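You operate a simulated robot arm through the tools that you are given. There is no shell and no other tool. Be economical: measure what you need, move in short steps, check, and stop when the job is done.

You run a simulated robot arm. Do the job below in one go: nothing can be reset, and whatever is moved stays where it is left.

TASK
Reset the relief to blow at the lift card's pressure and check it.
Fine: vent shut, pump till it blows, read, turn the relief knob, pump again, then open the vent.
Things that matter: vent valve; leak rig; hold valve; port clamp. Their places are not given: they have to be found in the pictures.

The check looks at the end state, three seconds after you hand in, the way a careful person would. Anything else that was tipped, shoved, dropped, spilled or broken makes it a failure.

THE ROBOT
A 6-joint arm with a two-finger parallel gripper, fixed in place. Base frame: the origin is at the foot of the arm, x ahead of it, y to its left, z up. Units: cm, rad, N and s.
Its first joint turns from -1.152 to 1.152 rad. Payload 2.1 kg.
The tool frame sits at the grasp point between the pads (the TCP): z along the fingers, y along the line on which they close. The tips reach 3 cm beyond it. Largest opening 9.4 cm; finger width 2.8, thickness 1; the body of the gripper, 5 by 9.6 cm, starts 5.5 cm behind the TCP.
Orientation is told as [roll, pitch, yaw] about the base's x, y, z axes, in that order, counted from this pose: with the fingers straight down and closing along the base's y, the tool's x points along the base's -x, its y along +y and its z along -z.

THE INTERFACE
- The arm moves only by the tool servo_tool. Its argument "commands" is a list that holds one entry, the list of rows, each a list of 7 numbers: the turn, a rotation vector about the tool's x, y, z in units of 5 degrees (1.0 is 5 degrees), then the shift along the tool's x, y, z in units of 25 mm (1.0 is 25 mm), then the gripper command, from -1 (shut) to 1 (fully open), values between in proportion. In form: [[[ax, ay, az, dx, dy, dz, fingers], ...]]. A call has 1 to 10 rows; each row shifts and turns the commanded pose from where the row before left it, along the tool's axes as they then stand. A call with a number of a shift or a turn outside -1 to 1 is refused whole. A row lasts 0.2 s, in which the tool goes at most 5 cm and 0.15 rad; a call with a longer step from one row to the next is refused whole, and so is a gripper value outside its range. Where a pose cannot be reached the arm comes as near as it can. A force on the tool above 50 N (or 10 N above the force at the start of the call, whichever is more), or a blocked arm, ends the call early, and 0.2 s more pass. The fingers move at their own pace (about 7.2 cm/s each) and stop on an object; they squeeze with about 29 N. The grip force told is the motor's: it shows also when the fingers shut on nothing. Time passes only in rows, and 0.2 s behind the last, so rows that do not move let the fingers close. The reply holds the time, the measured pose of the TCP, the force on the tool along the base axes, the opening and the grip force, in the units named above and with some noise.
- Cameras (640 x 400 px; columns grow to the right, rows downward): "scene" is fixed at [4.38, -36.28, 48.71]; the picture's right is [0.88, -0.48, 0.00], its down [-0.27, -0.49, -0.83] and it looks along [0.40, 0.73, -0.56] (base axes); focal length 214 px, centre (320, 200). "wrist" rides on the gripper at [-3.7, 0, -5.8] in the tool frame; the picture's right is [0.00, -1.00, 0.00], its down [0.97, 0.00, -0.24] and it looks along [0.24, 0.00, 0.97] (tool axes); focal length 218 px, centre (320, 200).
- grab_frame(camera): a new picture of that camera. It takes no simulated time.
- point_at(camera, pixels): there is no depth. For up to 12 entries [column, row, z] of the newest picture of that camera ("zoom" is the newest enlarged one), the place [x, y] in the base frame at which the ray of that pixel passes the height z, good to about 0.3 cm. It takes no simulated time.
- zoom(camera, box): a new picture of the part [left, top, right, bottom] of that camera's present view, enlarged. It takes no simulated time.
- sign_off(): hands the job in; it is judged then, once.

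Keep the steps short. Do not move on a guess: measure, check each grasp and each placing, and mend mistakes. In all there are 80 turns and 34 pictures (those below and enlarged ones count). Leave the gripper open and the arm clear of the work at the hand-in unless told otherwise, and finish with a single line.

The tools are called after "Emit:" as name(argument=value, ...) on one line, values as JSON. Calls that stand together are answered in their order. servo_tool: Moves the arm, as the interface text tells. Its arguments: {"type":"object","properties":{"commands":{"type":"array","items":{"type":"array","items":{"type":"array","items":{"type":"number"}}}}},"required":["commands"]} The other tools are called the same way: grab_frame (camera) takes a picture; point_at (camera, pixels) gives the place at which the rays of pixels pass given heights; zoom (camera, box) takes an enlarged picture of a part of a camera's view; sign_off () hands the job in.

At the start:

```text
time: 0.0
tcp_pos: [26.19, 2.13, 39.64]
orientation: [0.001, 0.0, 0.001]
ft_force: [0.0, 0.0, 0.7]
width: 9.39
gripper_force: 0.1
```

scene: 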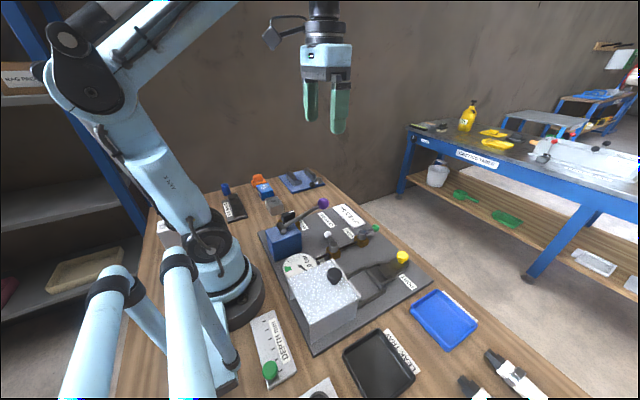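
wrist: 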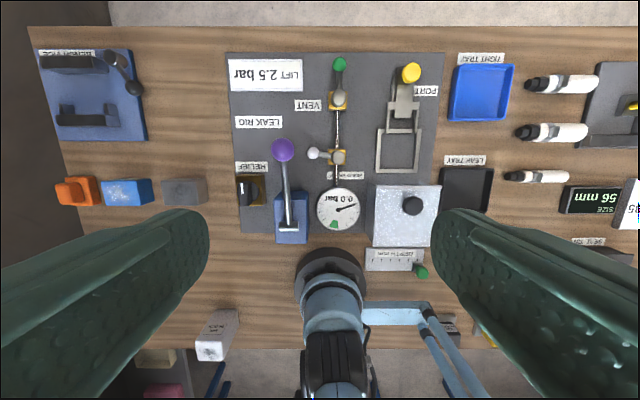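

I see the leak rig in the wrist view: lift card 2.5 bar, gauge at 0.0 bar, and the purple-handled pump. I'll zoom in for details.

Emit:
zoom(camera="wrist", box=[220, 40, 450, 250])

Emit:
zoom(camera="scene", box=[240, 180, 440, 350])

```text
1.90 times, centred on (335, 145) of wrist
```

zoom: 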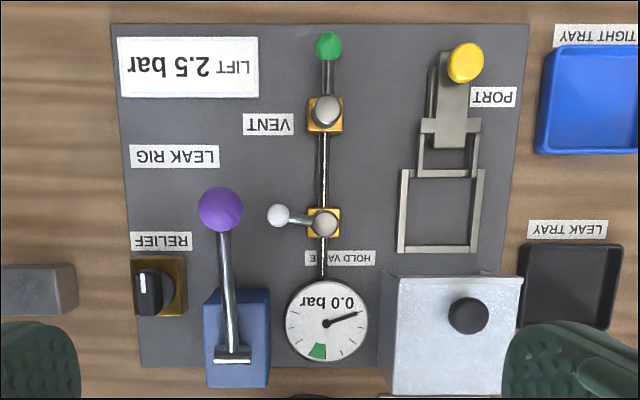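

```text
2.35 times, centred on (340, 265) of scene
```

zoom: 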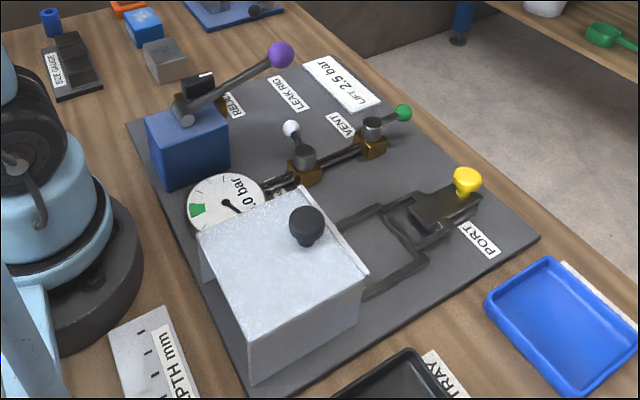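

I'll triangulate the knobs by comparing the wrist and scene rays at several heights.

Emit:
point_at(camera="wrist", pixels=[[283, 150, 10], [283, 150, 20], [340, 64, 7], [340, 64, 12], [314, 153, 7], [314, 153, 12], [244, 188, 7], [244, 188, 13], [340, 98, 10], [338, 157, 10], [291, 225, 14], [338, 209, 8]])

Emit:
point_at(camera="scene", pixels=[[323, 203, 10], [323, 203, 20], [375, 228, 7], [375, 228, 12], [327, 235, 7], [327, 235, 12], [288, 216, 7], [288, 216, 13], [362, 234, 10], [328, 246, 10], [290, 228, 14], [300, 263, 8]])

```text
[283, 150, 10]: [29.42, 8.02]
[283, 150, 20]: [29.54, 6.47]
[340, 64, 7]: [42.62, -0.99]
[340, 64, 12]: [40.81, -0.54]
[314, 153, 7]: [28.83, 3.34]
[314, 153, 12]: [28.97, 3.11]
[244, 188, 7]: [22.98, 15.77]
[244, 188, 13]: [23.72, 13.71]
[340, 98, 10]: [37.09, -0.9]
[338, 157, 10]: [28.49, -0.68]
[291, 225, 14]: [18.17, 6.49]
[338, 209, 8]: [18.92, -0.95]
```

```text
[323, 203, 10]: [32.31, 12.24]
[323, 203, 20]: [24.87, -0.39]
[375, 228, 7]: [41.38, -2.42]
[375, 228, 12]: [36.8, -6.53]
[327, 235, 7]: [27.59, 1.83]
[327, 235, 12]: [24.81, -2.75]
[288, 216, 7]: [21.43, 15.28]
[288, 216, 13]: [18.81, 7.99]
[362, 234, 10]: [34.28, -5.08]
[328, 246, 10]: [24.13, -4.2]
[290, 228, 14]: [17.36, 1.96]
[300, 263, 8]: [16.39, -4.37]
```

The valve balls come out low, so I want a closer view. I'm moving forward and down with nothing near the tool, to about (36, 0, 28).

Emit:
servo_tool(commands=[[[0, 0, 0, -0.8, -0.16, 0.95, 1], [0, 0, 0, -0.8, -0.16, 0.95, 1], [0, 0, 0, -0.8, -0.16, 0.95, 1], [0, 0, 0, -0.8, -0.16, 0.95, 1], [0, 0, 0, -0.8, -0.16, 0.95, 1]]])

Emit:
grab_frame(camera="wrist")

```text
time: 1.2
tcp_pos: [36.31, -0.0, 27.89]
orientation: [0.0, 0.0, -0.001]
ft_force: [0.2, -0.3, 0.0]
width: 9.38
gripper_force: 0.0
```

```text
29 pictures are left
```

wrist: 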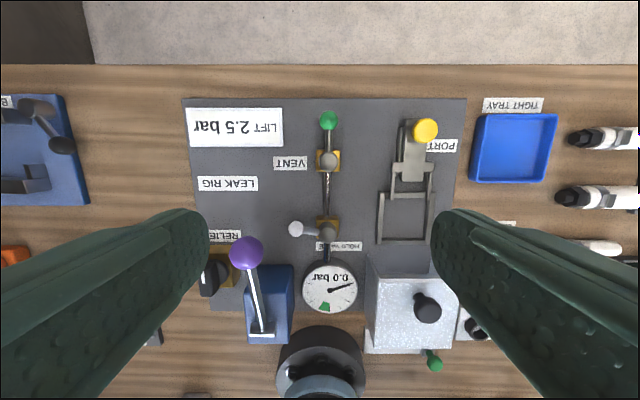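

Next I'll take rays from this new pose for the same features.

Emit:
point_at(camera="wrist", pixels=[[329, 120, 7], [329, 120, 12], [296, 229, 7], [296, 229, 12], [328, 159, 7], [328, 159, 12], [327, 228, 7], [327, 228, 12], [246, 252, 10], [246, 252, 15], [210, 275, 7], [210, 275, 12]])

```text
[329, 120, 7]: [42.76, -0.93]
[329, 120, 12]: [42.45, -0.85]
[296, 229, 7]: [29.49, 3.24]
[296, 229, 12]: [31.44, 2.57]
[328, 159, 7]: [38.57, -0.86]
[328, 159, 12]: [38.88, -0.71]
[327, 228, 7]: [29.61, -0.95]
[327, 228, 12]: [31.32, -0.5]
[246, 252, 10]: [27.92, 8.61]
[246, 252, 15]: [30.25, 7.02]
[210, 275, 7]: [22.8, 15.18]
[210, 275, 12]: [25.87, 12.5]
```

The vent ball is at about (42.6, -0.9), z about 6.5, its hub is at (38.6, -0.9), and the lever lies in line with the pipe, so it is open. I'll set the opening to about 4 cm and hover over the ball at z = 15, then look.

Emit:
servo_tool(commands=[[[0, 0, 0, -0.4, -0.06, 0.86, -0.15], [0, 0, 0, -0.4, -0.06, 0.86, -0.15], [0, 0, 0, -0.4, -0.06, 0.86, -0.15], [0, 0, 0, -0.4, -0.06, 0.86, -0.15], [0, 0, 0, -0.4, -0.06, 0.86, -0.15], [0, 0, 0, -0.4, -0.06, 0.86, -0.15]]])

Emit:
grab_frame(camera="wrist")

Emit:
zoom(camera="scene", box=[260, 150, 460, 275])

```text
time: 2.6
tcp_pos: [42.41, -0.62, 14.92]
orientation: [0.0, 0.001, 0.0]
ft_force: [0.5, 0.2, -0.2]
width: 4.03
gripper_force: 0.0
```

```text
28 pictures are left
```

wrist: 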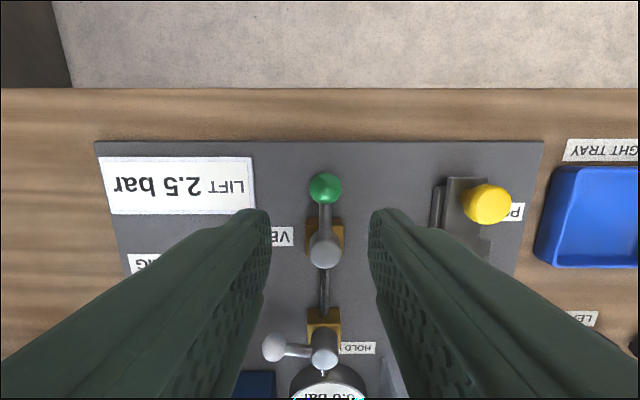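

```text
3.20 times, centred on (360, 212) of scene
```

zoom: 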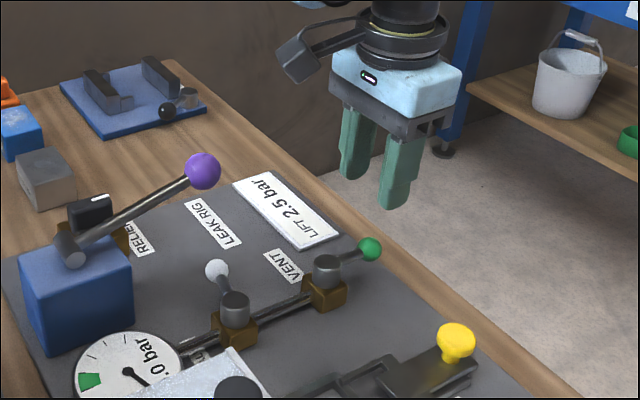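

Green ball at wrist (325, 188), hub top at (325, 252). I'll take the third rays.

Emit:
point_at(camera="wrist", pixels=[[325, 188, 7], [325, 188, 9], [325, 252, 7], [325, 252, 10], [275, 347, 8], [325, 355, 9], [325, 230, 6]])

Emit:
point_at(camera="zoom", pixels=[[369, 249, 7], [369, 249, 9], [327, 265, 9], [217, 271, 8], [235, 305, 9], [202, 171, 13.5]])

```text
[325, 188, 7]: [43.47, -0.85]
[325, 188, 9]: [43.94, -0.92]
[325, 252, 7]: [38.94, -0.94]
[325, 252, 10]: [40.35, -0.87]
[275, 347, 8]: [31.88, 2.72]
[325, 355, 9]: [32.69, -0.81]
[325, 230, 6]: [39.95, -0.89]
```

```text
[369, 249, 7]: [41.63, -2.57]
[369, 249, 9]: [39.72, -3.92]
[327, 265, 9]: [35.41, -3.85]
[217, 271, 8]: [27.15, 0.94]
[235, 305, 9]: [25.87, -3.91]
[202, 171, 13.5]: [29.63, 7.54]
```

All three views agree that the plate top is near z = 0.3 and the valve ball near z = 5. That is lower than the note's 5.1, so I won't trust the note. I'll go down slowly to TCP z = 9 (tips at 6) and check from the scene camera.

Emit:
servo_tool(commands=[[[0, 0, 0, -0.05, -0.03, 0.59, -0.15], [0, 0, 0, -0.05, -0.03, 0.59, -0.15], [0, 0, 0, -0.05, -0.03, 0.59, -0.15], [0, 0, 0, -0.05, -0.03, 0.59, -0.15]]])

Emit:
zoom(camera="scene", box=[280, 150, 440, 250])

```text
time: 3.6
tcp_pos: [42.78, -0.95, 8.95]
orientation: [0.0, -0.001, -0.001]
ft_force: [0.9, -0.4, 0.1]
width: 4.0
gripper_force: 0.0
```

```text
4.00 times, centred on (360, 200) of scene
```

zoom: 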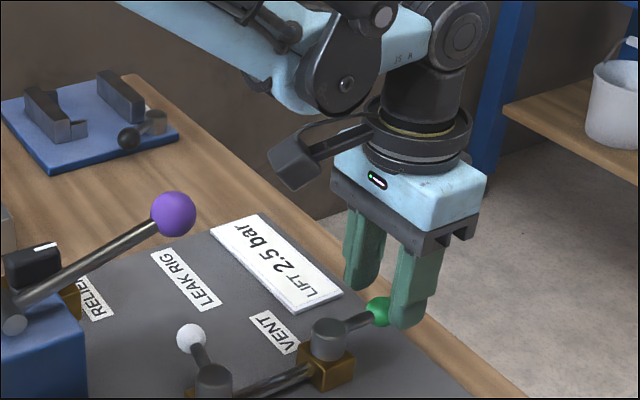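

The ball is between the fingers at tip height and clear of both. I'll go down 1.4 cm more.

Emit:
servo_tool(commands=[[[0, 0, 0, 0, 0, 0.28, -0.15], [0, 0, 0, 0, 0, 0.28, -0.15], [0, 0, 0, 0, 0, 0, -0.15]]])

Emit:
servo_tool(commands=[[[0, 0, -1, 0, 0.147, 0, -0.15], [0, 0, -1, 0, 0.147, 0, -0.15], [0, 0, -1, 0, 0.147, 0, -0.15], [0, 0, -1, 0, 0.147, 0, -0.15], [0, 0, -1, 0, 0.147, 0, -0.15], [0, 0, -1, 0, 0.147, 0, -0.15], [0, 0, -1, 0, 0.147, 0, -0.15], [0, 0, -1, 0, 0.147, 0, -0.15]]])

Emit:
zoom(camera="scene", box=[280, 150, 440, 250])

```text
time: 4.4
tcp_pos: [42.79, -0.96, 7.46]
orientation: [0.0, 0.002, 0.001]
ft_force: [0.1, 0.4, 0.0]
width: 3.99
gripper_force: 0.1
```

```text
time: 6.2
tcp_pos: [42.07, 1.05, 7.48]
orientation: [-0.018, 0.006, 0.691]
ft_force: [15.1, -44.2, 6.2]
width: 6.53
gripper_force: 22.2
```

```text
4.00 times, centred on (360, 200) of scene
```

zoom: 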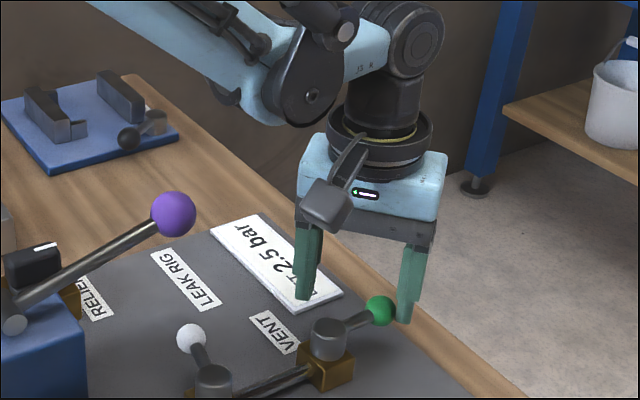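

The lever didn't move: 44 N against it, and the finger was forced open. That is its stop on the +y side, so it turns toward -y. I'll go back the same way.

Emit:
servo_tool(commands=[[[0, 0, 1, 0, -0.147, 0, -0.15], [0, 0, 1, 0, -0.147, 0, -0.15], [0, 0, 1, 0, -0.147, 0, -0.15], [0, 0, 1, 0, -0.147, 0, -0.15], [0, 0, 1, 0, -0.147, 0, -0.15], [0, 0, 1, 0, -0.147, 0, -0.15], [0, 0, 1, 0, -0.147, 0, -0.15], [0, 0, 1, 0, -0.147, 0, -0.15]]])

Emit:
zoom(camera="scene", box=[280, 150, 440, 250])

```text
time: 8.0
tcp_pos: [42.98, -0.82, 7.4]
orientation: [0.002, 0.001, -0.002]
ft_force: [-1.4, 0.7, 0.2]
width: 4.0
gripper_force: 0.0
```

```text
4.00 times, centred on (360, 200) of scene
```

zoom: 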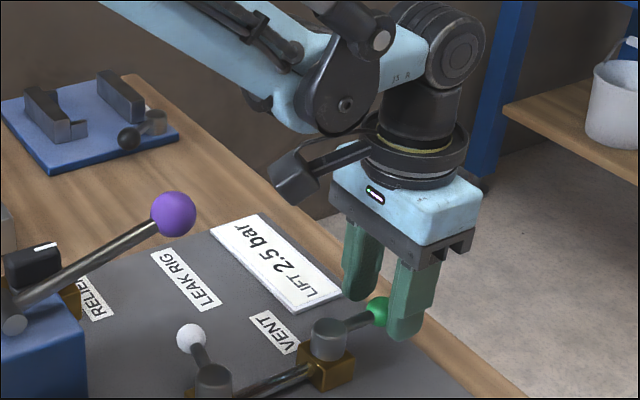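

Back at the start with the lever unchanged. I'll try the other way in small steps of 25°.

Emit:
servo_tool(commands=[[[0, 0, 1, 0, -0.147, 0, -0.15], [0, 0, 1, 0, -0.147, 0, -0.15], [0, 0, 1, 0, -0.147, 0, -0.15], [0, 0, 1, 0, -0.147, 0, -0.15], [0, 0, 1, 0, -0.147, 0, -0.15], [0, 0, 1, 0, -0.147, 0, -0.15]]])

```text
time: 9.4
tcp_pos: [42.67, -3.01, 7.58]
orientation: [0.002, 0.001, -0.524]
ft_force: [0.3, 0.5, 0.3]
width: 4.01
gripper_force: 0.2
```

It moves freely: 30° with no force. I'll continue to 90°.

Emit:
servo_tool(commands=[[[0, 0, 1, 0.02, -0.147, 0, -0.15], [0, 0, 1, 0.02, -0.147, 0, -0.15], [0, 0, 1, 0.02, -0.147, 0, -0.15], [0, 0, 1, 0.02, -0.147, 0, -0.15], [0, 0, 1, 0.02, -0.147, 0, -0.15], [0, 0, 1, 0.02, -0.147, 0, -0.15]]])

Emit:
servo_tool(commands=[[[0, 0, 1, 0.02, -0.147, 0, -0.15], [0, 0, 1, 0.02, -0.147, 0, -0.15], [0, 0, 1, 0.02, -0.147, 0, -0.15], [0, 0, 1, 0.02, -0.147, 0, -0.15], [0, 0, 1, 0.02, -0.147, 0, -0.15], [0, 0, 1, 0.02, -0.147, 0, -0.15]]])

Emit:
grab_frame(camera="wrist")

```text
time: 10.8
tcp_pos: [40.96, -4.41, 7.62]
orientation: [0.001, -0.002, -1.05]
ft_force: [0.7, 0.4, -0.4]
width: 4.03
gripper_force: 0.7
```

```text
time: 12.2
tcp_pos: [38.73, -4.87, 7.53]
orientation: [-0.002, -0.001, -1.573]
ft_force: [0.8, -0.4, 0.5]
width: 4.01
gripper_force: 0.0
```

```text
23 pictures are left
```

wrist: 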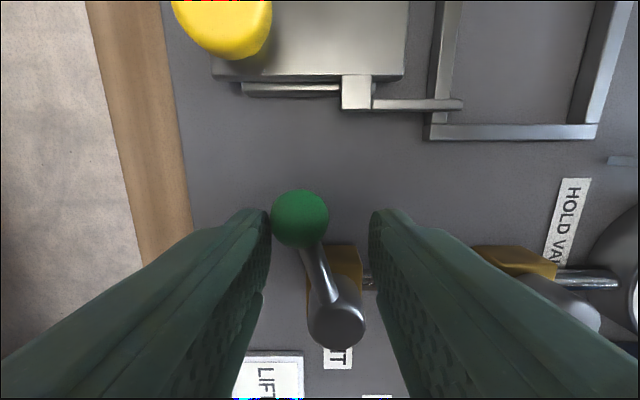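

The lever lags against the trailing finger, at about 78°. I'll push about 1 cm farther in small steps.

Emit:
servo_tool(commands=[[[0, 0, 0, 0, -0.1, 0, -0.15], [0, 0, 0, 0, -0.1, 0, -0.15], [0, 0, 0, 0, -0.1, 0, -0.15], [0, 0, 0, 0, -0.1, 0, -0.15]]])

Emit:
grab_frame(camera="wrist")

```text
time: 13.2
tcp_pos: [37.87, -4.84, 7.56]
orientation: [0.002, 0.0, -1.572]
ft_force: [6.4, -2.3, 0.1]
width: 4.34
gripper_force: 3.6
```

```text
22 pictures are left
```

wrist: 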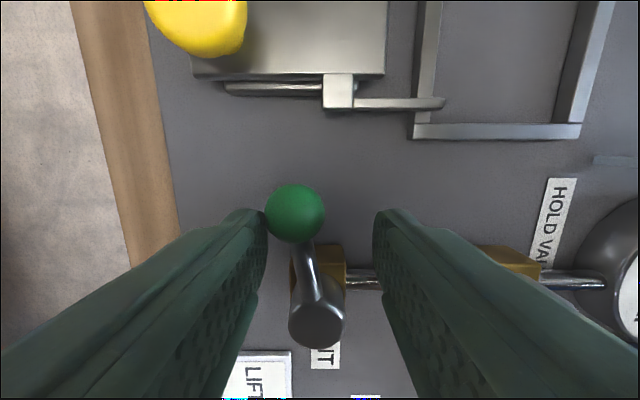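

Force rises at the stop and the lever is crosswise, so the vent is shut. I'll back off, lift and turn the tool back while rising.

Emit:
servo_tool(commands=[[[0, 0, 0, 0, 0.2, 0, -0.1], [0, 0, 0, 0, 0, -0.8, -0.1], [0, 0, 0, 0, 0, -0.8, -0.1], [0, 0, 0, 0, 0, -0.9, -0.1], [0, 0, -1, 0, 0, -0.9, -0.1], [0, 0, -1, 0, 0, -0.9, -0.1], [0, 0, -1, 0, 0, -0.9, -0.1], [0, 0, -1, 0, 0, -0.9, -0.1], [0, 0, -1, 0, 0, 0, -0.1], [0, 0, -1, 0, 0, 0, -0.1]]])

Emit:
servo_tool(commands=[[[0, 0, -1, 0, 0, 0, -0.1], [0, 0, -1, 0, 0, 0, -0.1], [0, 0, -1, 0, 0, 0, -0.1], [0, 0, -1, 0, 0, 0, -0.1], [0, 0, -1, 0, 0, 0, -0.1], [0, 0, -1, 0, 0, 0, -0.1], [0, 0, -1, 0, 0, 0, -0.1], [0, 0, -1, 0, 0, 0, -0.1], [0, 0, -1, 0, 0, 0, -0.1], [0, 0, -1, 0, 0, 0, -0.1]]])

Emit:
servo_tool(commands=[[[0, 0, -1, 0, 0, 0, 0.1], [0, 0, -1, 0, 0, 0, 0.1], [0, 0, 0, 0.5, 0.8, 0, 0.1], [0, 0, 0, 0.5, 0.8, 0, 0.1], [0, 0, 0, 0.5, 0.8, 0, 0.1], [0, 0, 0, 0.5, 0.8, 0, 0.1], [0, 0, 0, 0.5, 0.8, 0, 0.1], [0, 0, 0, 0.5, 0.8, 0, 0.1]]])

Emit:
grab_frame(camera="wrist")

```text
time: 15.4
tcp_pos: [38.09, -4.83, 22.73]
orientation: [-0.001, 0.0, -1.045]
ft_force: [-0.2, 0.0, -0.4]
width: 4.23
gripper_force: 0.1
```

```text
time: 17.6
tcp_pos: [38.17, -4.93, 22.77]
orientation: [0.001, -0.001, -0.174]
ft_force: [-0.4, 0.5, 0.5]
width: 4.2
gripper_force: 0.1
```

```text
time: 19.4
tcp_pos: [30.83, 7.24, 22.79]
orientation: [-0.001, 0.0, 0.001]
ft_force: [0.3, -0.5, 1.2]
width: 5.17
gripper_force: 0.1
```

```text
21 pictures are left
```

wrist: 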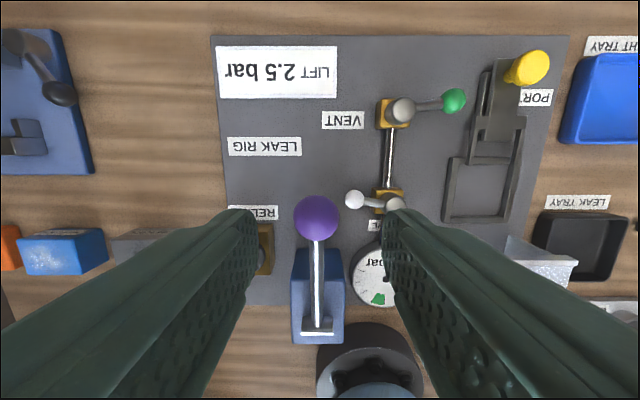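

The vent is now crosswise. The pump ball is at (317, 217).

Emit:
point_at(camera="wrist", pixels=[[317, 217, 13], [317, 217, 14.5], [317, 322, 10], [317, 322, 9], [264, 250, 4], [264, 250, 6], [374, 275, 4]])

```text
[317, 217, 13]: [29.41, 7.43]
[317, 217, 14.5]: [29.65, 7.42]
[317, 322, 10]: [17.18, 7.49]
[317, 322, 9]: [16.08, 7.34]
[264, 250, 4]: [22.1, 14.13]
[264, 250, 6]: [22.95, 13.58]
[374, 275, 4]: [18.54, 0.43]
```

Ball at (29.5, 7.4, 13.6), pivot about (17, 7.4, 10). I'll straddle the ball and close on it.

Emit:
servo_tool(commands=[[[0, 0, 0, 0.27, 0.04, 0.9, 0.1], [0, 0, 0, 0.26, 0.04, 0.9, 0.1], [0, 0, 0, 0, 0, 0.95, 0.1], [0, 0, 0, 0, 0, 0.95, 0.1], [0, 0, 0, 0, 0, 0, 0.1], [0, 0, 0, 0, 0, 0, -1], [0, 0, 0, 0, 0, 0, -1], [0, 0, 0, 0, 0, 0, -1]]])

Emit:
zoom(camera="scene", box=[240, 160, 400, 290])

```text
time: 21.2
tcp_pos: [29.41, 7.52, 13.36]
orientation: [0.004, -0.001, 0.0]
ft_force: [-1.5, 10.0, -10.8]
width: 3.31
gripper_force: 45.3
```

```text
3.08 times, centred on (320, 225) of scene
```

zoom: 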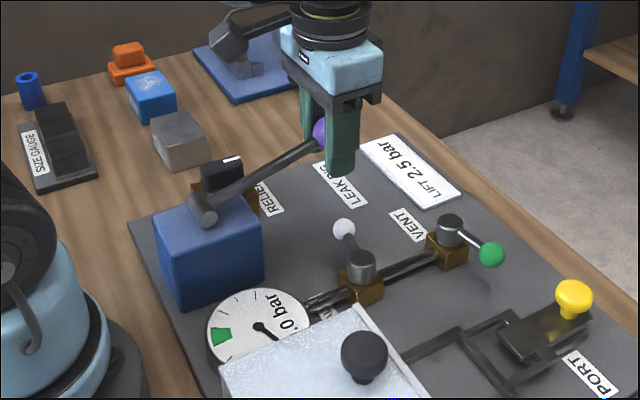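

Gripped at 3.3 cm. First stroke: push down 4 cm along the arc.

Emit:
servo_tool(commands=[[[0, 0, 0, -0.06, 0, 0.32, -1], [0, 0, 0, -0.05, 0, 0.32, -1], [0, 0, 0, -0.04, 0, 0.32, -1], [0, 0, 0, -0.03, 0, 0.32, -1], [0, 0, 0, 0, 0, 0.32, -1]]])

Emit:
zoom(camera="scene", box=[240, 160, 400, 290])

```text
time: 22.4
tcp_pos: [29.85, 7.51, 9.52]
orientation: [0.003, -0.005, 0.001]
ft_force: [21.4, 24.3, 13.1]
width: 3.34
gripper_force: 45.2
```

```text
3.08 times, centred on (320, 225) of scene
```

zoom: 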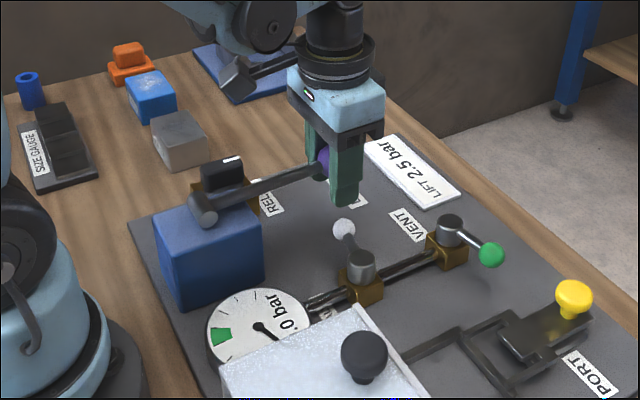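

The lever follows and the gauge still shows 0. I'll go further down to find the end of the stroke.

Emit:
servo_tool(commands=[[[0, 0, 0, 0.02, 0, 0.25, -1], [0, 0, 0, 0.03, 0, 0.25, -1], [0, 0, 0, 0.04, 0, 0.25, -1], [0, 0, 0, 0.05, 0, 0.25, -1]]])

Emit:
zoom(camera="scene", box=[240, 160, 400, 290])

```text
time: 23.4
tcp_pos: [29.74, 7.59, 7.1]
orientation: [0.006, -0.01, 0.0]
ft_force: [36.5, 24.2, 10.0]
width: 3.36
gripper_force: 45.0
```

```text
3.08 times, centred on (320, 225) of scene
```

zoom: 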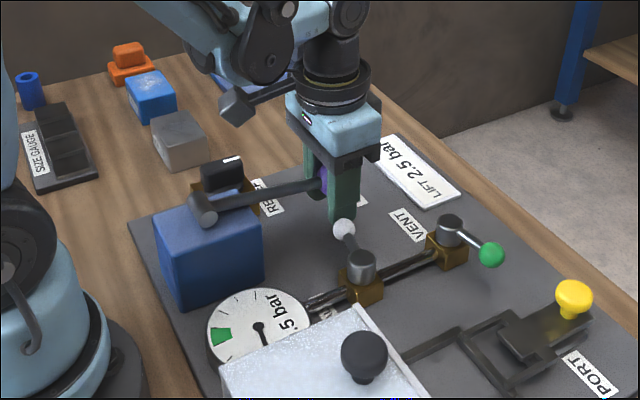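

The gauge now reads x.5 bar, so the stroke counted near the bottom. The +x force shows the true arc is about 0.8 cm farther out, so I'll correct it on the way up, then stroke down again.

Emit:
servo_tool(commands=[[[0, 0, 0, -0.35, 0, -0.42, -1], [0, 0, 0, 0.02, 0, -0.42, -1], [0, 0, 0, 0.06, 0, -0.42, -1], [0, 0, 0, 0.08, 0, -0.42, -1], [0, 0, 0, 0.12, 0, -0.42, -1], [0, 0, 0, 0.16, 0, -0.42, -1]]])

Emit:
servo_tool(commands=[[[0, 0, 0, -0.18, 0, 0.5, -1], [0, 0, 0, -0.14, 0, 0.5, -1], [0, 0, 0, -0.08, 0, 0.5, -1], [0, 0, 0, -0.04, 0, 0.5, -1], [0, 0, 0, 0, 0, 0.5, -1]]])

Emit:
zoom(camera="scene", box=[270, 230, 350, 280])

```text
time: 24.8
tcp_pos: [29.29, 7.52, 13.22]
orientation: [0.003, -0.01, -0.001]
ft_force: [29.7, 22.9, -36.0]
width: 3.31
gripper_force: 45.5
```

```text
time: 26.0
tcp_pos: [30.19, 7.45, 7.02]
orientation: [0.005, 0.005, 0.0]
ft_force: [-21.3, 20.9, 15.5]
width: 3.35
gripper_force: 44.8
```

```text
8.00 times, centred on (310, 255) of scene
```

zoom: 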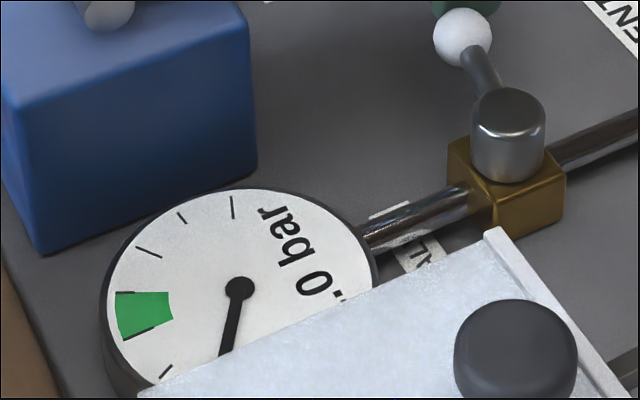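

The gauge reads 1.0, about 0.5 per stroke. I'll pump two more strokes with a refined arc, then read.

Emit:
servo_tool(commands=[[[0, 0, 0, 0.04, 0, -0.47, -1], [0, 0, 0, 0, 0, -0.47, -1], [0, 0, 0, 0.05, 0, -0.47, -1], [0, 0, 0, 0.08, 0, -0.47, -1], [0, 0, 0, 0.08, 0, -0.47, -1], [0, 0, 0, -0.1, 0, 0.47, -1], [0, 0, 0, -0.08, 0, 0.47, -1], [0, 0, 0, -0.05, 0, 0.47, -1], [0, 0, 0, 0.02, 0, 0.47, -1], [0, 0, 0, 0.02, 0, 0.47, -1]]])

Emit:
zoom(camera="scene", box=[270, 230, 350, 280])

```text
time: 28.2
tcp_pos: [30.12, 7.41, 7.29]
orientation: [0.009, 0.006, 0.002]
ft_force: [-23.6, 27.7, 14.5]
width: 3.36
gripper_force: 45.0
```

```text
8.00 times, centred on (310, 255) of scene
```

zoom: 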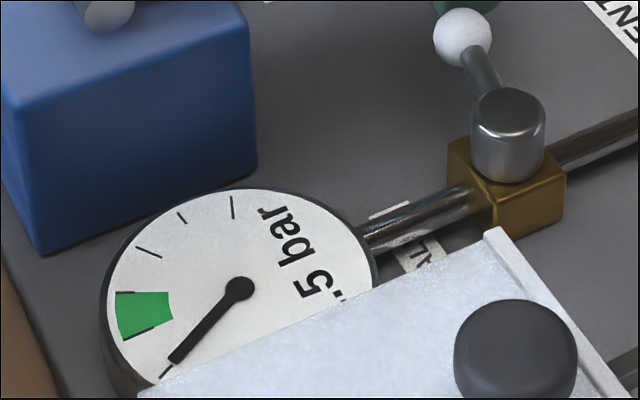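

1.5 bar. Another stroke.

Emit:
servo_tool(commands=[[[0, 0, 0, 0.08, 0, -0.47, -1], [0, 0, 0, 0, 0, -0.47, -1], [0, 0, 0, 0.03, 0, -0.47, -1], [0, 0, 0, 0.08, 0, -0.47, -1], [0, 0, 0, 0.08, 0, -0.47, -1], [0, 0, 0, -0.1, 0, 0.47, -1], [0, 0, 0, -0.08, 0, 0.47, -1], [0, 0, 0, -0.05, 0, 0.47, -1], [0, 0, 0, 0.02, 0, 0.47, -1], [0, 0, 0, 0.02, 0, 0.5, -1]]])

Emit:
zoom(camera="scene", box=[270, 230, 350, 280])

```text
time: 30.4
tcp_pos: [29.84, 7.53, 7.16]
orientation: [0.006, 0.002, -0.001]
ft_force: [-1.5, 22.6, 14.3]
width: 3.31
gripper_force: 44.8
```

```text
8.00 times, centred on (310, 255) of scene
```

zoom: 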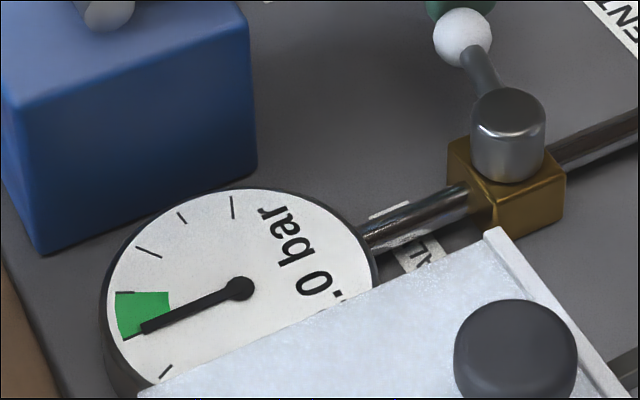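

2.0 bar. Again.

Emit:
servo_tool(commands=[[[0, 0, 0, 0.0, 0, -0.47, -1], [0, 0, 0, 0, 0, -0.47, -1], [0, 0, 0, 0.03, 0, -0.47, -1], [0, 0, 0, 0.06, 0, -0.47, -1], [0, 0, 0, 0.08, 0, -0.47, -1], [0, 0, 0, -0.1, 0, 0.47, -1], [0, 0, 0, -0.08, 0, 0.47, -1], [0, 0, 0, -0.05, 0, 0.47, -1], [0, 0, 0, 0.02, 0, 0.47, -1], [0, 0, 0, 0.02, 0, 0.47, -1]]])

Emit:
zoom(camera="scene", box=[270, 230, 350, 280])

```text
time: 32.6
tcp_pos: [29.97, 7.52, 6.89]
orientation: [0.004, 0.002, 0.001]
ft_force: [-1.4, 22.7, 14.8]
width: 3.31
gripper_force: 44.3
```

```text
8.00 times, centred on (310, 255) of scene
```

zoom: 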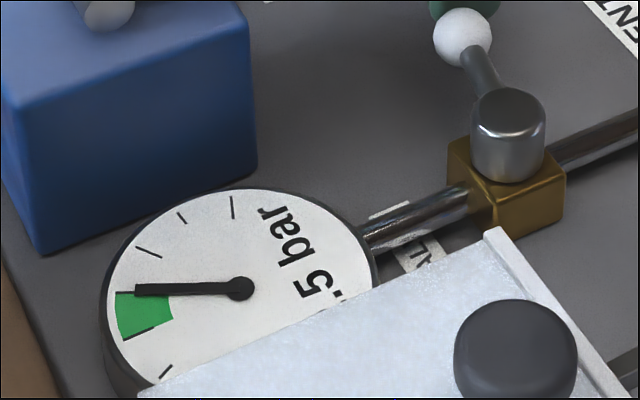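

2.5 bar and still rising at 0.5 per stroke, so it hasn't blown yet. Another stroke.

Emit:
servo_tool(commands=[[[0, 0, 0, 0.0, 0, -0.49, -1], [0, 0, 0, 0, 0, -0.49, -1], [0, 0, 0, 0.03, 0, -0.49, -1], [0, 0, 0, 0.06, 0, -0.47, -1], [0, 0, 0, 0.08, 0, -0.47, -1], [0, 0, 0, -0.1, 0, 0.47, -1], [0, 0, 0, -0.08, 0, 0.47, -1], [0, 0, 0, -0.05, 0, 0.47, -1], [0, 0, 0, 0.02, 0, 0.47, -1], [0, 0, 0, 0.02, 0, 0.47, -1]]])

Emit:
zoom(camera="scene", box=[270, 230, 350, 280])

```text
time: 33.8
tcp_pos: [29.46, 7.43, 12.5]
orientation: [0.012, 0.0, 0.002]
ft_force: [5.5, 1.4, -15.0]
width: 3.29
gripper_force: 44.7
stopped in row 5: the force on the tool passed its limit (the readings are from after the stop); the commanded pose is now the measured one
```

```text
8.00 times, centred on (310, 255) of scene
```

zoom: 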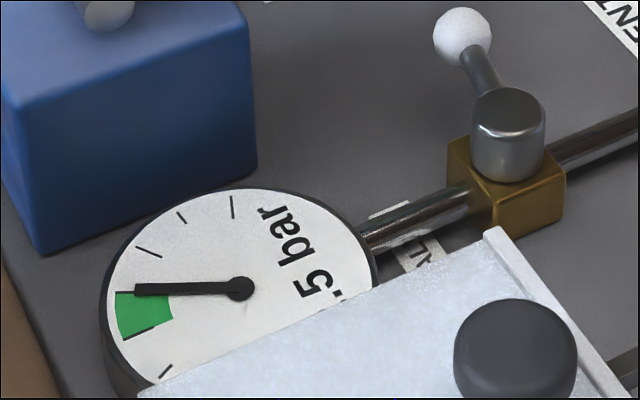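

The upstroke hit its top stop at z 12.5 and the reading holds at 2.5. Now the downstroke.

Emit:
servo_tool(commands=[[[0, 0, 0, -0.1, 0, 0.45, -1], [0, 0, 0, -0.08, 0, 0.45, -1], [0, 0, 0, -0.05, 0, 0.45, -1], [0, 0, 0, 0.02, 0, 0.45, -1], [0, 0, 0, 0.02, 0, 0.45, -1]]])

Emit:
zoom(camera="scene", box=[270, 190, 350, 280])

```text
time: 35.0
tcp_pos: [29.99, 7.52, 6.96]
orientation: [0.01, 0.0, 0.003]
ft_force: [2.6, -12.8, 15.3]
width: 3.32
gripper_force: 45.1
```

```text
4.44 times, centred on (310, 235) of scene
```

zoom: 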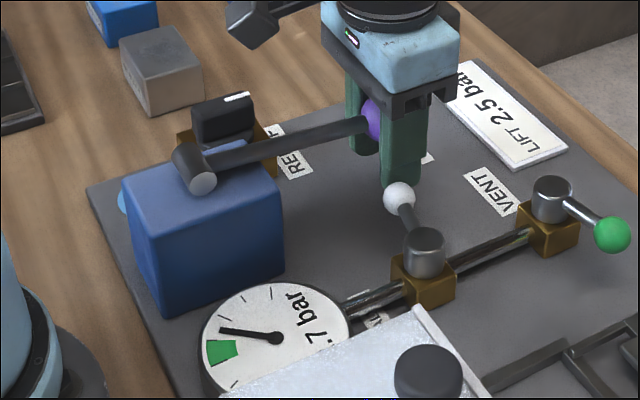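

It reads 2.7, less than a full 0.5 rise, so it may have blown. One more stroke to confirm.

Emit:
servo_tool(commands=[[[0, 0, 0, 0.0, 0, -0.44, -1], [0, 0, 0, 0, 0, -0.44, -1], [0, 0, 0, 0.03, 0, -0.44, -1], [0, 0, 0, 0.06, 0, -0.44, -1], [0, 0, 0, 0.08, 0, -0.42, -1], [0, 0, 0, -0.1, 0, 0.44, -1], [0, 0, 0, -0.08, 0, 0.44, -1], [0, 0, 0, -0.05, 0, 0.44, -1], [0, 0, 0, 0.02, 0, 0.44, -1], [0, 0, 0, 0.02, 0, 0.44, -1]]])

Emit:
zoom(camera="scene", box=[270, 190, 350, 280])

```text
time: 37.2
tcp_pos: [29.95, 7.58, 6.8]
orientation: [0.01, 0.0, 0.002]
ft_force: [7.7, -6.0, 13.8]
width: 3.36
gripper_force: 45.1
```

```text
4.44 times, centred on (310, 235) of scene
```

zoom: 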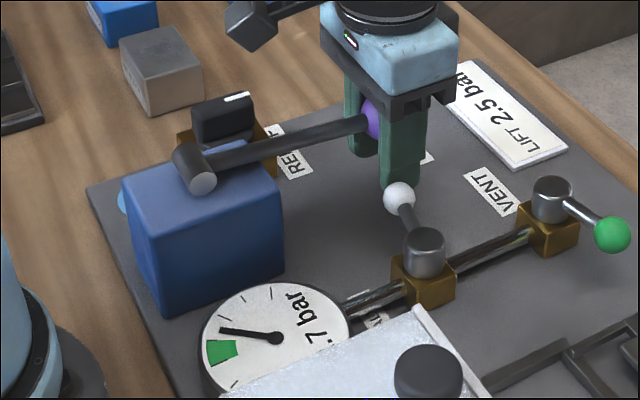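

Same 2.7 again, so the relief blows at 2.7 and must come down to 2.5. I'll raise the lever to its top, release it and lift.

Emit:
servo_tool(commands=[[[0, 0, 0, 0.0, 0, -0.46, -1], [0, 0, 0, 0, 0, -0.46, -1], [0, 0, 0, 0.03, 0, -0.46, -1], [0, 0, 0, 0.06, 0, -0.46, -1], [0, 0, 0, 0.08, 0, -0.46, -1], [0, 0, 0, 0, 0, 0, 0.1], [0, 0, 0, 0, 0, 0, 0.1], [0, 0, 0, 0, 0, -0.8, 0.1], [0, 0, 0, 0, 0, -0.8, 0.1], [0, 0, 0, 0, 0, -0.8, 0.1]]])

Emit:
servo_tool(commands=[[[0, 0, 0, 0.65, 0.65, 0, 0.1], [0, 0, 0, 0.65, 0.65, 0, 0.1], [0, 0, 0, 0.65, 0.65, 0, 0.1], [0, 0, 0, 0.65, 0.65, 0, 0.1], [0, 0, 0, 0.6, 0.6, 0, 0.1]]])

Emit:
grab_frame(camera="wrist")

```text
time: 39.4
tcp_pos: [29.31, 7.49, 18.58]
orientation: [0.013, 0.003, 0.002]
ft_force: [-0.2, 0.4, 0.4]
width: 5.18
gripper_force: 0.1
```

```text
time: 40.6
tcp_pos: [21.45, 15.53, 18.81]
orientation: [0.011, 0.002, 0.002]
ft_force: [-0.8, 0.0, 0.2]
width: 5.18
gripper_force: 0.0
```

```text
10 pictures are left
```

wrist: 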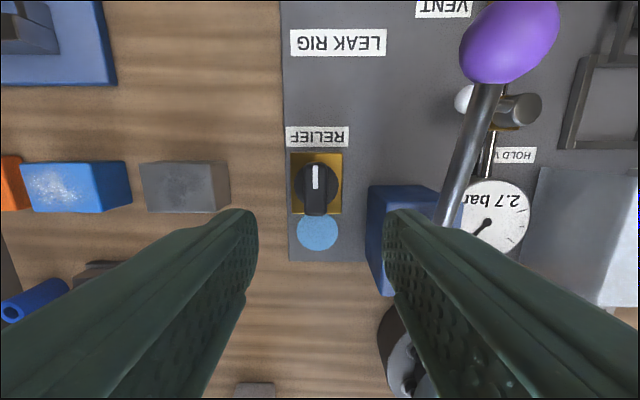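

The gauge reads 2.7 bar. The relief knob has a bar grip along x, centred near (316, 185).

Emit:
point_at(camera="wrist", pixels=[[316, 182, 4], [316, 182, 7], [316, 165, 7], [316, 213, 5], [304, 190, 7], [328, 190, 7], [317, 182, 1]])

Emit:
zoom(camera="wrist", box=[270, 120, 370, 260])

```text
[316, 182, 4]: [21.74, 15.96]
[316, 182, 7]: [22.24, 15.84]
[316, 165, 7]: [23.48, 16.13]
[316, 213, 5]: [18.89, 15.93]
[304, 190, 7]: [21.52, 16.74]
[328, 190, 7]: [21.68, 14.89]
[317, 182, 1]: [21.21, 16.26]
```

```text
2.86 times, centred on (320, 190) of wrist
```

zoom: 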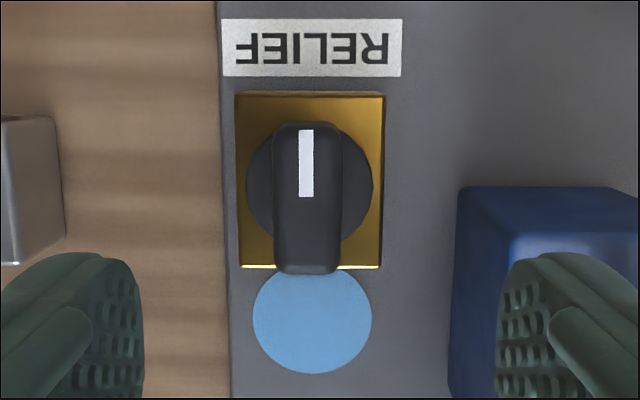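

Knob centre is about (21.5, 15.9), with its top at z about 7. I'll go down astride the bar (closing along y) and grip it.

Emit:
servo_tool(commands=[[[0, 0, 0, 0, 0.15, 0.9, 0.1], [0, 0, 0, 0, 0, 0.9, 0.1], [0, 0, 0, 0, 0, 0.9, 0.1], [0, 0, 0, 0, 0, 0.9, 0.1], [0, 0, 0, 0, 0, 0.85, 0.1], [0, 0, 0, 0, 0, 0, 0.1], [0, 0, 0, 0, 0, 0, -1], [0, 0, 0, 0, 0, 0, -1], [0, 0, 0, 0, 0, 0, -1]]])

Emit:
zoom(camera="scene", box=[260, 190, 340, 280])

```text
time: 42.6
tcp_pos: [21.53, 16.01, 7.52]
orientation: [0.007, 0.002, 0.0]
ft_force: [3.3, -26.7, -20.6]
width: 3.99
gripper_force: 45.3
```

```text
4.44 times, centred on (300, 235) of scene
```

zoom: 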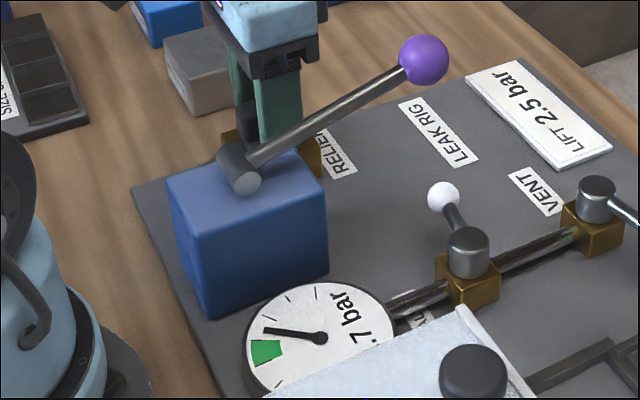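

I've gripped the knob body at 4.0 cm. I'll turn it 15° counter-clockwise (seen from above), then read.

Emit:
servo_tool(commands=[[[0, 0, 0, 0, -0.06, 0, -1], [0, 0, -1, 0, 0, 0, -1], [0, 0, -1, 0, 0, 0, -1], [0, 0, -1, 0, 0, 0, -1], [0, 0, 0, 0, 0, 0, -1]]])

Emit:
zoom(camera="scene", box=[260, 190, 340, 280])

```text
time: 43.8
tcp_pos: [21.43, 16.04, 7.59]
orientation: [0.018, -0.003, 0.266]
ft_force: [-10.8, 10.6, 34.7]
width: 3.98
gripper_force: 45.0
```

```text
4.44 times, centred on (300, 235) of scene
```

zoom: 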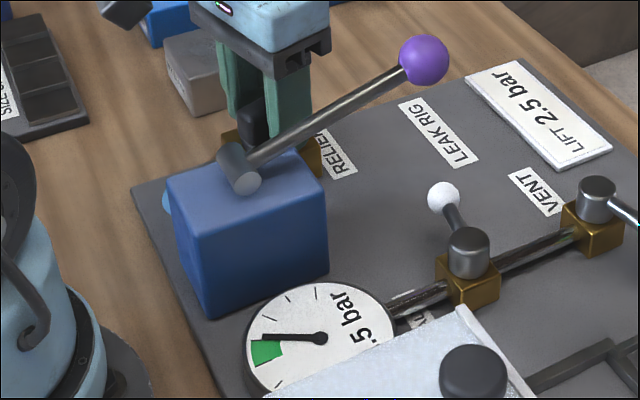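

The gauge has fallen to 2.5 bar. I'll release the knob, lift straight up and turn the tool back.

Emit:
servo_tool(commands=[[[0, 0, 0, 0, 0, 0, 0.1], [0, 0, 0, 0, 0, 0, 0.1], [0, 0, 0, 0, 0, -0.9, 0.1], [0, 0, 0, 0, 0, -0.9, 0.1], [0, 0, 0, 0, 0, -0.9, 0.1], [0, 0, 0, 0, 0, -0.9, 0.1], [0, 0, 0, 0, 0, -0.9, 0.1], [0, 0, 1, 0, 0, 0, 0.1], [0, 0, 1, 0, 0, 0, 0.1], [0, 0, 1, 0, 0, 0, 0.1]]])

Emit:
grab_frame(camera="wrist")

```text
time: 46.0
tcp_pos: [21.49, 15.59, 18.84]
orientation: [0.012, 0.002, 0.0]
ft_force: [-0.1, -0.6, 0.7]
width: 5.16
gripper_force: 0.0
```

```text
6 pictures are left
```

wrist: 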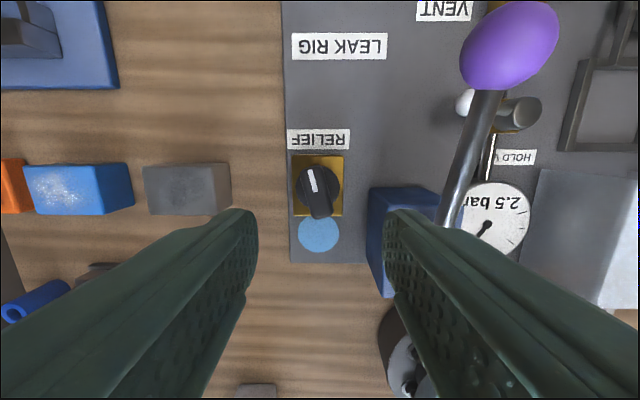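

The gauge reads 2.5 bar. Now the check: back over the pump ball, grip it and stroke down.

Emit:
servo_tool(commands=[[[0, 0, 0, -0.65, -0.65, 0, 0.1], [0, 0, 0, -0.65, -0.65, 0, 0.1], [0, 0, 0, -0.65, -0.65, 0, 0.1], [0, 0, 0, -0.65, -0.65, 0, 0.1], [0, 0, 0, -0.58, -0.65, 0, 0.1], [0, 0, 0, 0, 0, 0, 0.1]]])

Emit:
servo_tool(commands=[[[0, 0, 0, 0, 0, 0.75, 0.1], [0, 0, 0, 0, 0, 0.75, 0.1], [0, 0, 0, 0, 0, 0.7, 0.1], [0, 0, 0, 0, 0, 0, 0.1], [0, 0, 0, 0, 0, 0, -1], [0, 0, 0, 0, 0, 0, -1], [0, 0, 0, 0, 0, 0, -1]]])

Emit:
servo_tool(commands=[[[0, 0, 0, -0.1, 0, 0.49, -1], [0, 0, 0, -0.08, 0, 0.49, -1], [0, 0, 0, -0.05, 0, 0.49, -1], [0, 0, 0, 0.02, 0, 0.49, -1], [0, 0, 0, 0.02, 0, 0.49, -1]]])

Emit:
servo_tool(commands=[[[0, 0, 0, 0.0, 0, -0.46, -1], [0, 0, 0, 0, 0, -0.46, -1], [0, 0, 0, 0.03, 0, -0.46, -1], [0, 0, 0, 0.06, 0, -0.46, -1], [0, 0, 0, 0.06, 0, -0.46, -1], [0, 0, 0, -0.1, 0, 0.46, -1], [0, 0, 0, -0.08, 0, 0.46, -1], [0, 0, 0, -0.05, 0, 0.46, -1], [0, 0, 0, 0.02, 0, 0.46, -1], [0, 0, 0, 0.02, 0, 0.5, -1]]])

Emit:
zoom(camera="scene", box=[260, 190, 340, 280])

```text
time: 47.4
tcp_pos: [29.71, 7.46, 18.46]
orientation: [0.013, 0.002, 0.001]
ft_force: [0.5, -0.6, 0.0]
width: 5.16
gripper_force: 0.1
```

```text
time: 49.0
tcp_pos: [29.57, 7.54, 13.0]
orientation: [0.007, 0.002, 0.001]
ft_force: [-1.9, -26.1, -6.9]
width: 3.32
gripper_force: 44.5
```

```text
time: 50.2
tcp_pos: [29.87, 7.57, 6.96]
orientation: [0.002, 0.002, -0.001]
ft_force: [-2.7, -41.1, 15.0]
width: 3.28
gripper_force: 45.2
```

```text
time: 52.4
tcp_pos: [30.11, 7.54, 6.78]
orientation: [0.002, 0.001, 0.0]
ft_force: [-0.8, -39.3, 14.5]
width: 3.32
gripper_force: 45.1
```

```text
4.44 times, centred on (300, 235) of scene
```

zoom: 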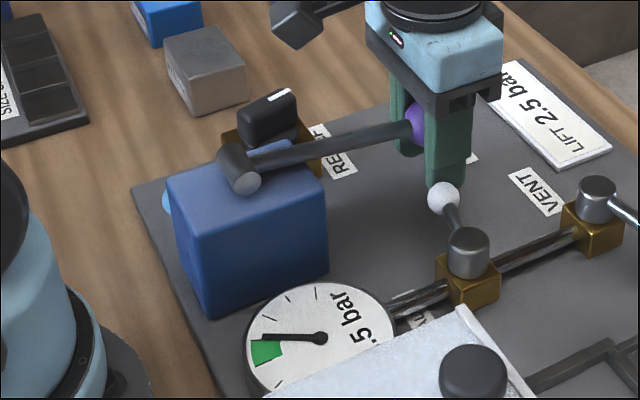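

Two full strokes and it holds at 2.5 bar, so the relief is set. I'll return the lever to its top, release it, lift, and head for the vent.

Emit:
servo_tool(commands=[[[0, 0, 0, 0.0, 0, -0.46, -1], [0, 0, 0, 0, 0, -0.46, -1], [0, 0, 0, 0.05, 0, -0.46, -1], [0, 0, 0, 0.08, 0, -0.46, -1], [0, 0, 0, 0.08, 0, -0.46, -1], [0, 0, 0, 0, 0, 0, 0.1], [0, 0, 0, 0, 0, 0, 0.1], [0, 0, 0, 0, 0, -0.9, 0.1], [0, 0, 0, 0, 0, -0.9, 0.1], [0, 0, 0, 0, 0, -0.9, 0.1]]])

Emit:
servo_tool(commands=[[[0, 0, 0, 0, 0, -1, -0.15], [0, 0, 0, -0.6, -0.8, 0, -0.15], [0, 0, 0, -0.6, -0.8, 0, -0.15], [0, 0, 0, -0.6, -0.8, 0, -0.15], [0, 0, 0, -0.6, -0.8, 0, -0.15], [0, 0, 0, -0.6, -0.8, 0, -0.15], [0, 0, 0, -0.6, -0.8, 0, -0.15], [0, 0, 1, 0, 0, 0, -0.15], [0, 0, 1, 0, 0, 0, -0.15], [0, 0, 1, 0, 0, 0, -0.15]]])

Emit:
servo_tool(commands=[[[0, 0, 1, 0, 0, 0, -0.15], [0, 0, 1, 0, 0, 0, -0.15], [0, 0, 1, 0, 0, 0, -0.15], [0, 0, 1, 0, 0, 0, -0.15], [0, 0, 1, 0, 0, 0, -0.15], [0, 0, 1, 0, 0, 0, -0.15], [0, 0, 1, 0, 0, 0, -0.15], [0, 0, 1, 0, 0, 0, -0.15], [0, 0, 1, 0, 0, 0, -0.15], [0, 0, 1, 0, 0, 0, -0.15]]])

Emit:
servo_tool(commands=[[[0, 0, 1, 0, 0, 0, -0.15], [0, 0, 1, 0, 0, 0, -0.15], [0, 0, 1, 0, 0, 0, -0.15], [0, 0, 1, 0, 0, 0, -0.15], [0, 0, 1, 0, 0, 0, -0.15], [0, 0, 0, 0, 0, 0, -0.15]]])

```text
time: 54.6
tcp_pos: [29.72, 7.48, 19.62]
orientation: [0.013, 0.0, 0.003]
ft_force: [1.0, -0.9, 0.5]
width: 5.16
gripper_force: 0.1
```

```text
time: 56.8
tcp_pos: [38.54, -4.47, 21.76]
orientation: [0.013, 0.006, -0.262]
ft_force: [0.7, -0.3, 0.0]
width: 3.99
gripper_force: 0.0
```

```text
time: 59.0
tcp_pos: [38.52, -4.42, 21.78]
orientation: [0.005, 0.011, -1.134]
ft_force: [-0.3, -0.2, 0.3]
width: 3.97
gripper_force: 0.1
```

```text
time: 60.4
tcp_pos: [38.54, -4.35, 21.74]
orientation: [-0.001, 0.012, -1.572]
ft_force: [0.7, -0.3, -0.2]
width: 4.0
gripper_force: 0.1
```

I'll shift 0.5 cm in -y, come down to z = 13 and look.

Emit:
servo_tool(commands=[[[0, 0, 0, -0.2, 0.03, 0.88, -0.15], [0, 0, 0, 0, 0, 0.88, -0.15], [0, 0, 0, 0, 0, 0.88, -0.15], [0, 0, 0, 0, 0, 0.88, -0.15]]])

Emit:
grab_frame(camera="wrist")

```text
time: 61.4
tcp_pos: [38.61, -4.84, 12.94]
orientation: [-0.001, 0.012, -1.569]
ft_force: [0.7, 0.0, 0.4]
width: 3.99
gripper_force: 0.0
```

```text
4 pictures are left
```

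wrist: 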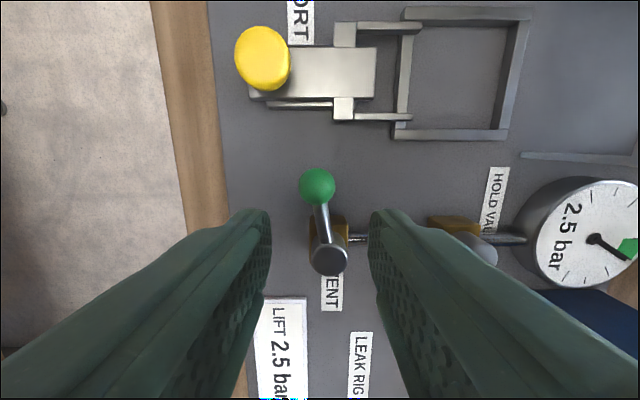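

The gauge holds 2.5 and the vent ball is centred between the fingers. I'll go down and sweep the lever back to in-line.

Emit:
servo_tool(commands=[[[0, 0, 0, 0, 0, 0.72, -0.15], [0, 0, 0, 0, 0, 0.72, -0.15], [0, 0, 0, 0, 0, 0.72, -0.15], [0, 0, 0, 0, 0, 0, -0.15]]])

Emit:
servo_tool(commands=[[[0, 0, -1, 0.005, 0.147, 0, -0.15], [0, 0, -1, 0.005, 0.147, 0, -0.15], [0, 0, -1, 0.005, 0.147, 0, -0.15], [0, 0, -1, 0.005, 0.147, 0, -0.15], [0, 0, -1, 0.005, 0.147, 0, -0.15], [0, 0, -1, 0.005, 0.147, 0, -0.15], [0, 0, -1, 0.005, 0.147, 0, -0.15], [0, 0, -1, 0.005, 0.147, 0, -0.15], [0, 0, -1, 0.005, 0.147, 0, -0.15]]])

Emit:
servo_tool(commands=[[[0, 0, -1, 0.005, 0.147, 0, -0.15], [0, 0, -1, 0.005, 0.147, 0, -0.15], [0, 0, -1, 0.005, 0.147, 0, -0.15], [0, 0, -1, 0.005, 0.147, 0, -0.15], [0, 0, -1, 0.005, 0.147, 0, -0.15], [0, 0, -1, 0.005, 0.147, 0, -0.15], [0, 0, -1, 0.005, 0.147, 0, -0.15], [0, 0, -1, 0.005, 0.147, 0, -0.15], [0, 0, -1, 0.005, 0.147, 0, -0.15]]])

```text
time: 62.4
tcp_pos: [38.59, -4.66, 7.54]
orientation: [-0.003, 0.012, -1.57]
ft_force: [0.6, -0.1, 0.6]
width: 4.02
gripper_force: 0.0
```

```text
time: 64.4
tcp_pos: [41.65, -3.52, 7.62]
orientation: [0.008, 0.009, -0.782]
ft_force: [-1.0, -0.8, 0.5]
width: 4.01
gripper_force: 0.8
```

```text
time: 66.4
tcp_pos: [42.79, -0.54, 7.63]
orientation: [0.013, 0.002, 0.004]
ft_force: [0.0, -1.0, 0.7]
width: 4.02
gripper_force: 0.8
```

Now the last bit against the stop, since the lever lags in the gap.

Emit:
servo_tool(commands=[[[0, 0, 0, 0, 0.08, 0, -0.15], [0, 0, 0, 0, 0.08, 0, -0.15], [0, 0, 0, 0, 0.08, 0, -0.15], [0, 0, 0, 0, 0, 0, -0.15]]])

```text
time: 67.4
tcp_pos: [42.9, -0.09, 7.67]
orientation: [0.012, 0.002, 0.002]
ft_force: [-1.6, -4.1, -1.5]
width: 4.26
gripper_force: 2.6
```

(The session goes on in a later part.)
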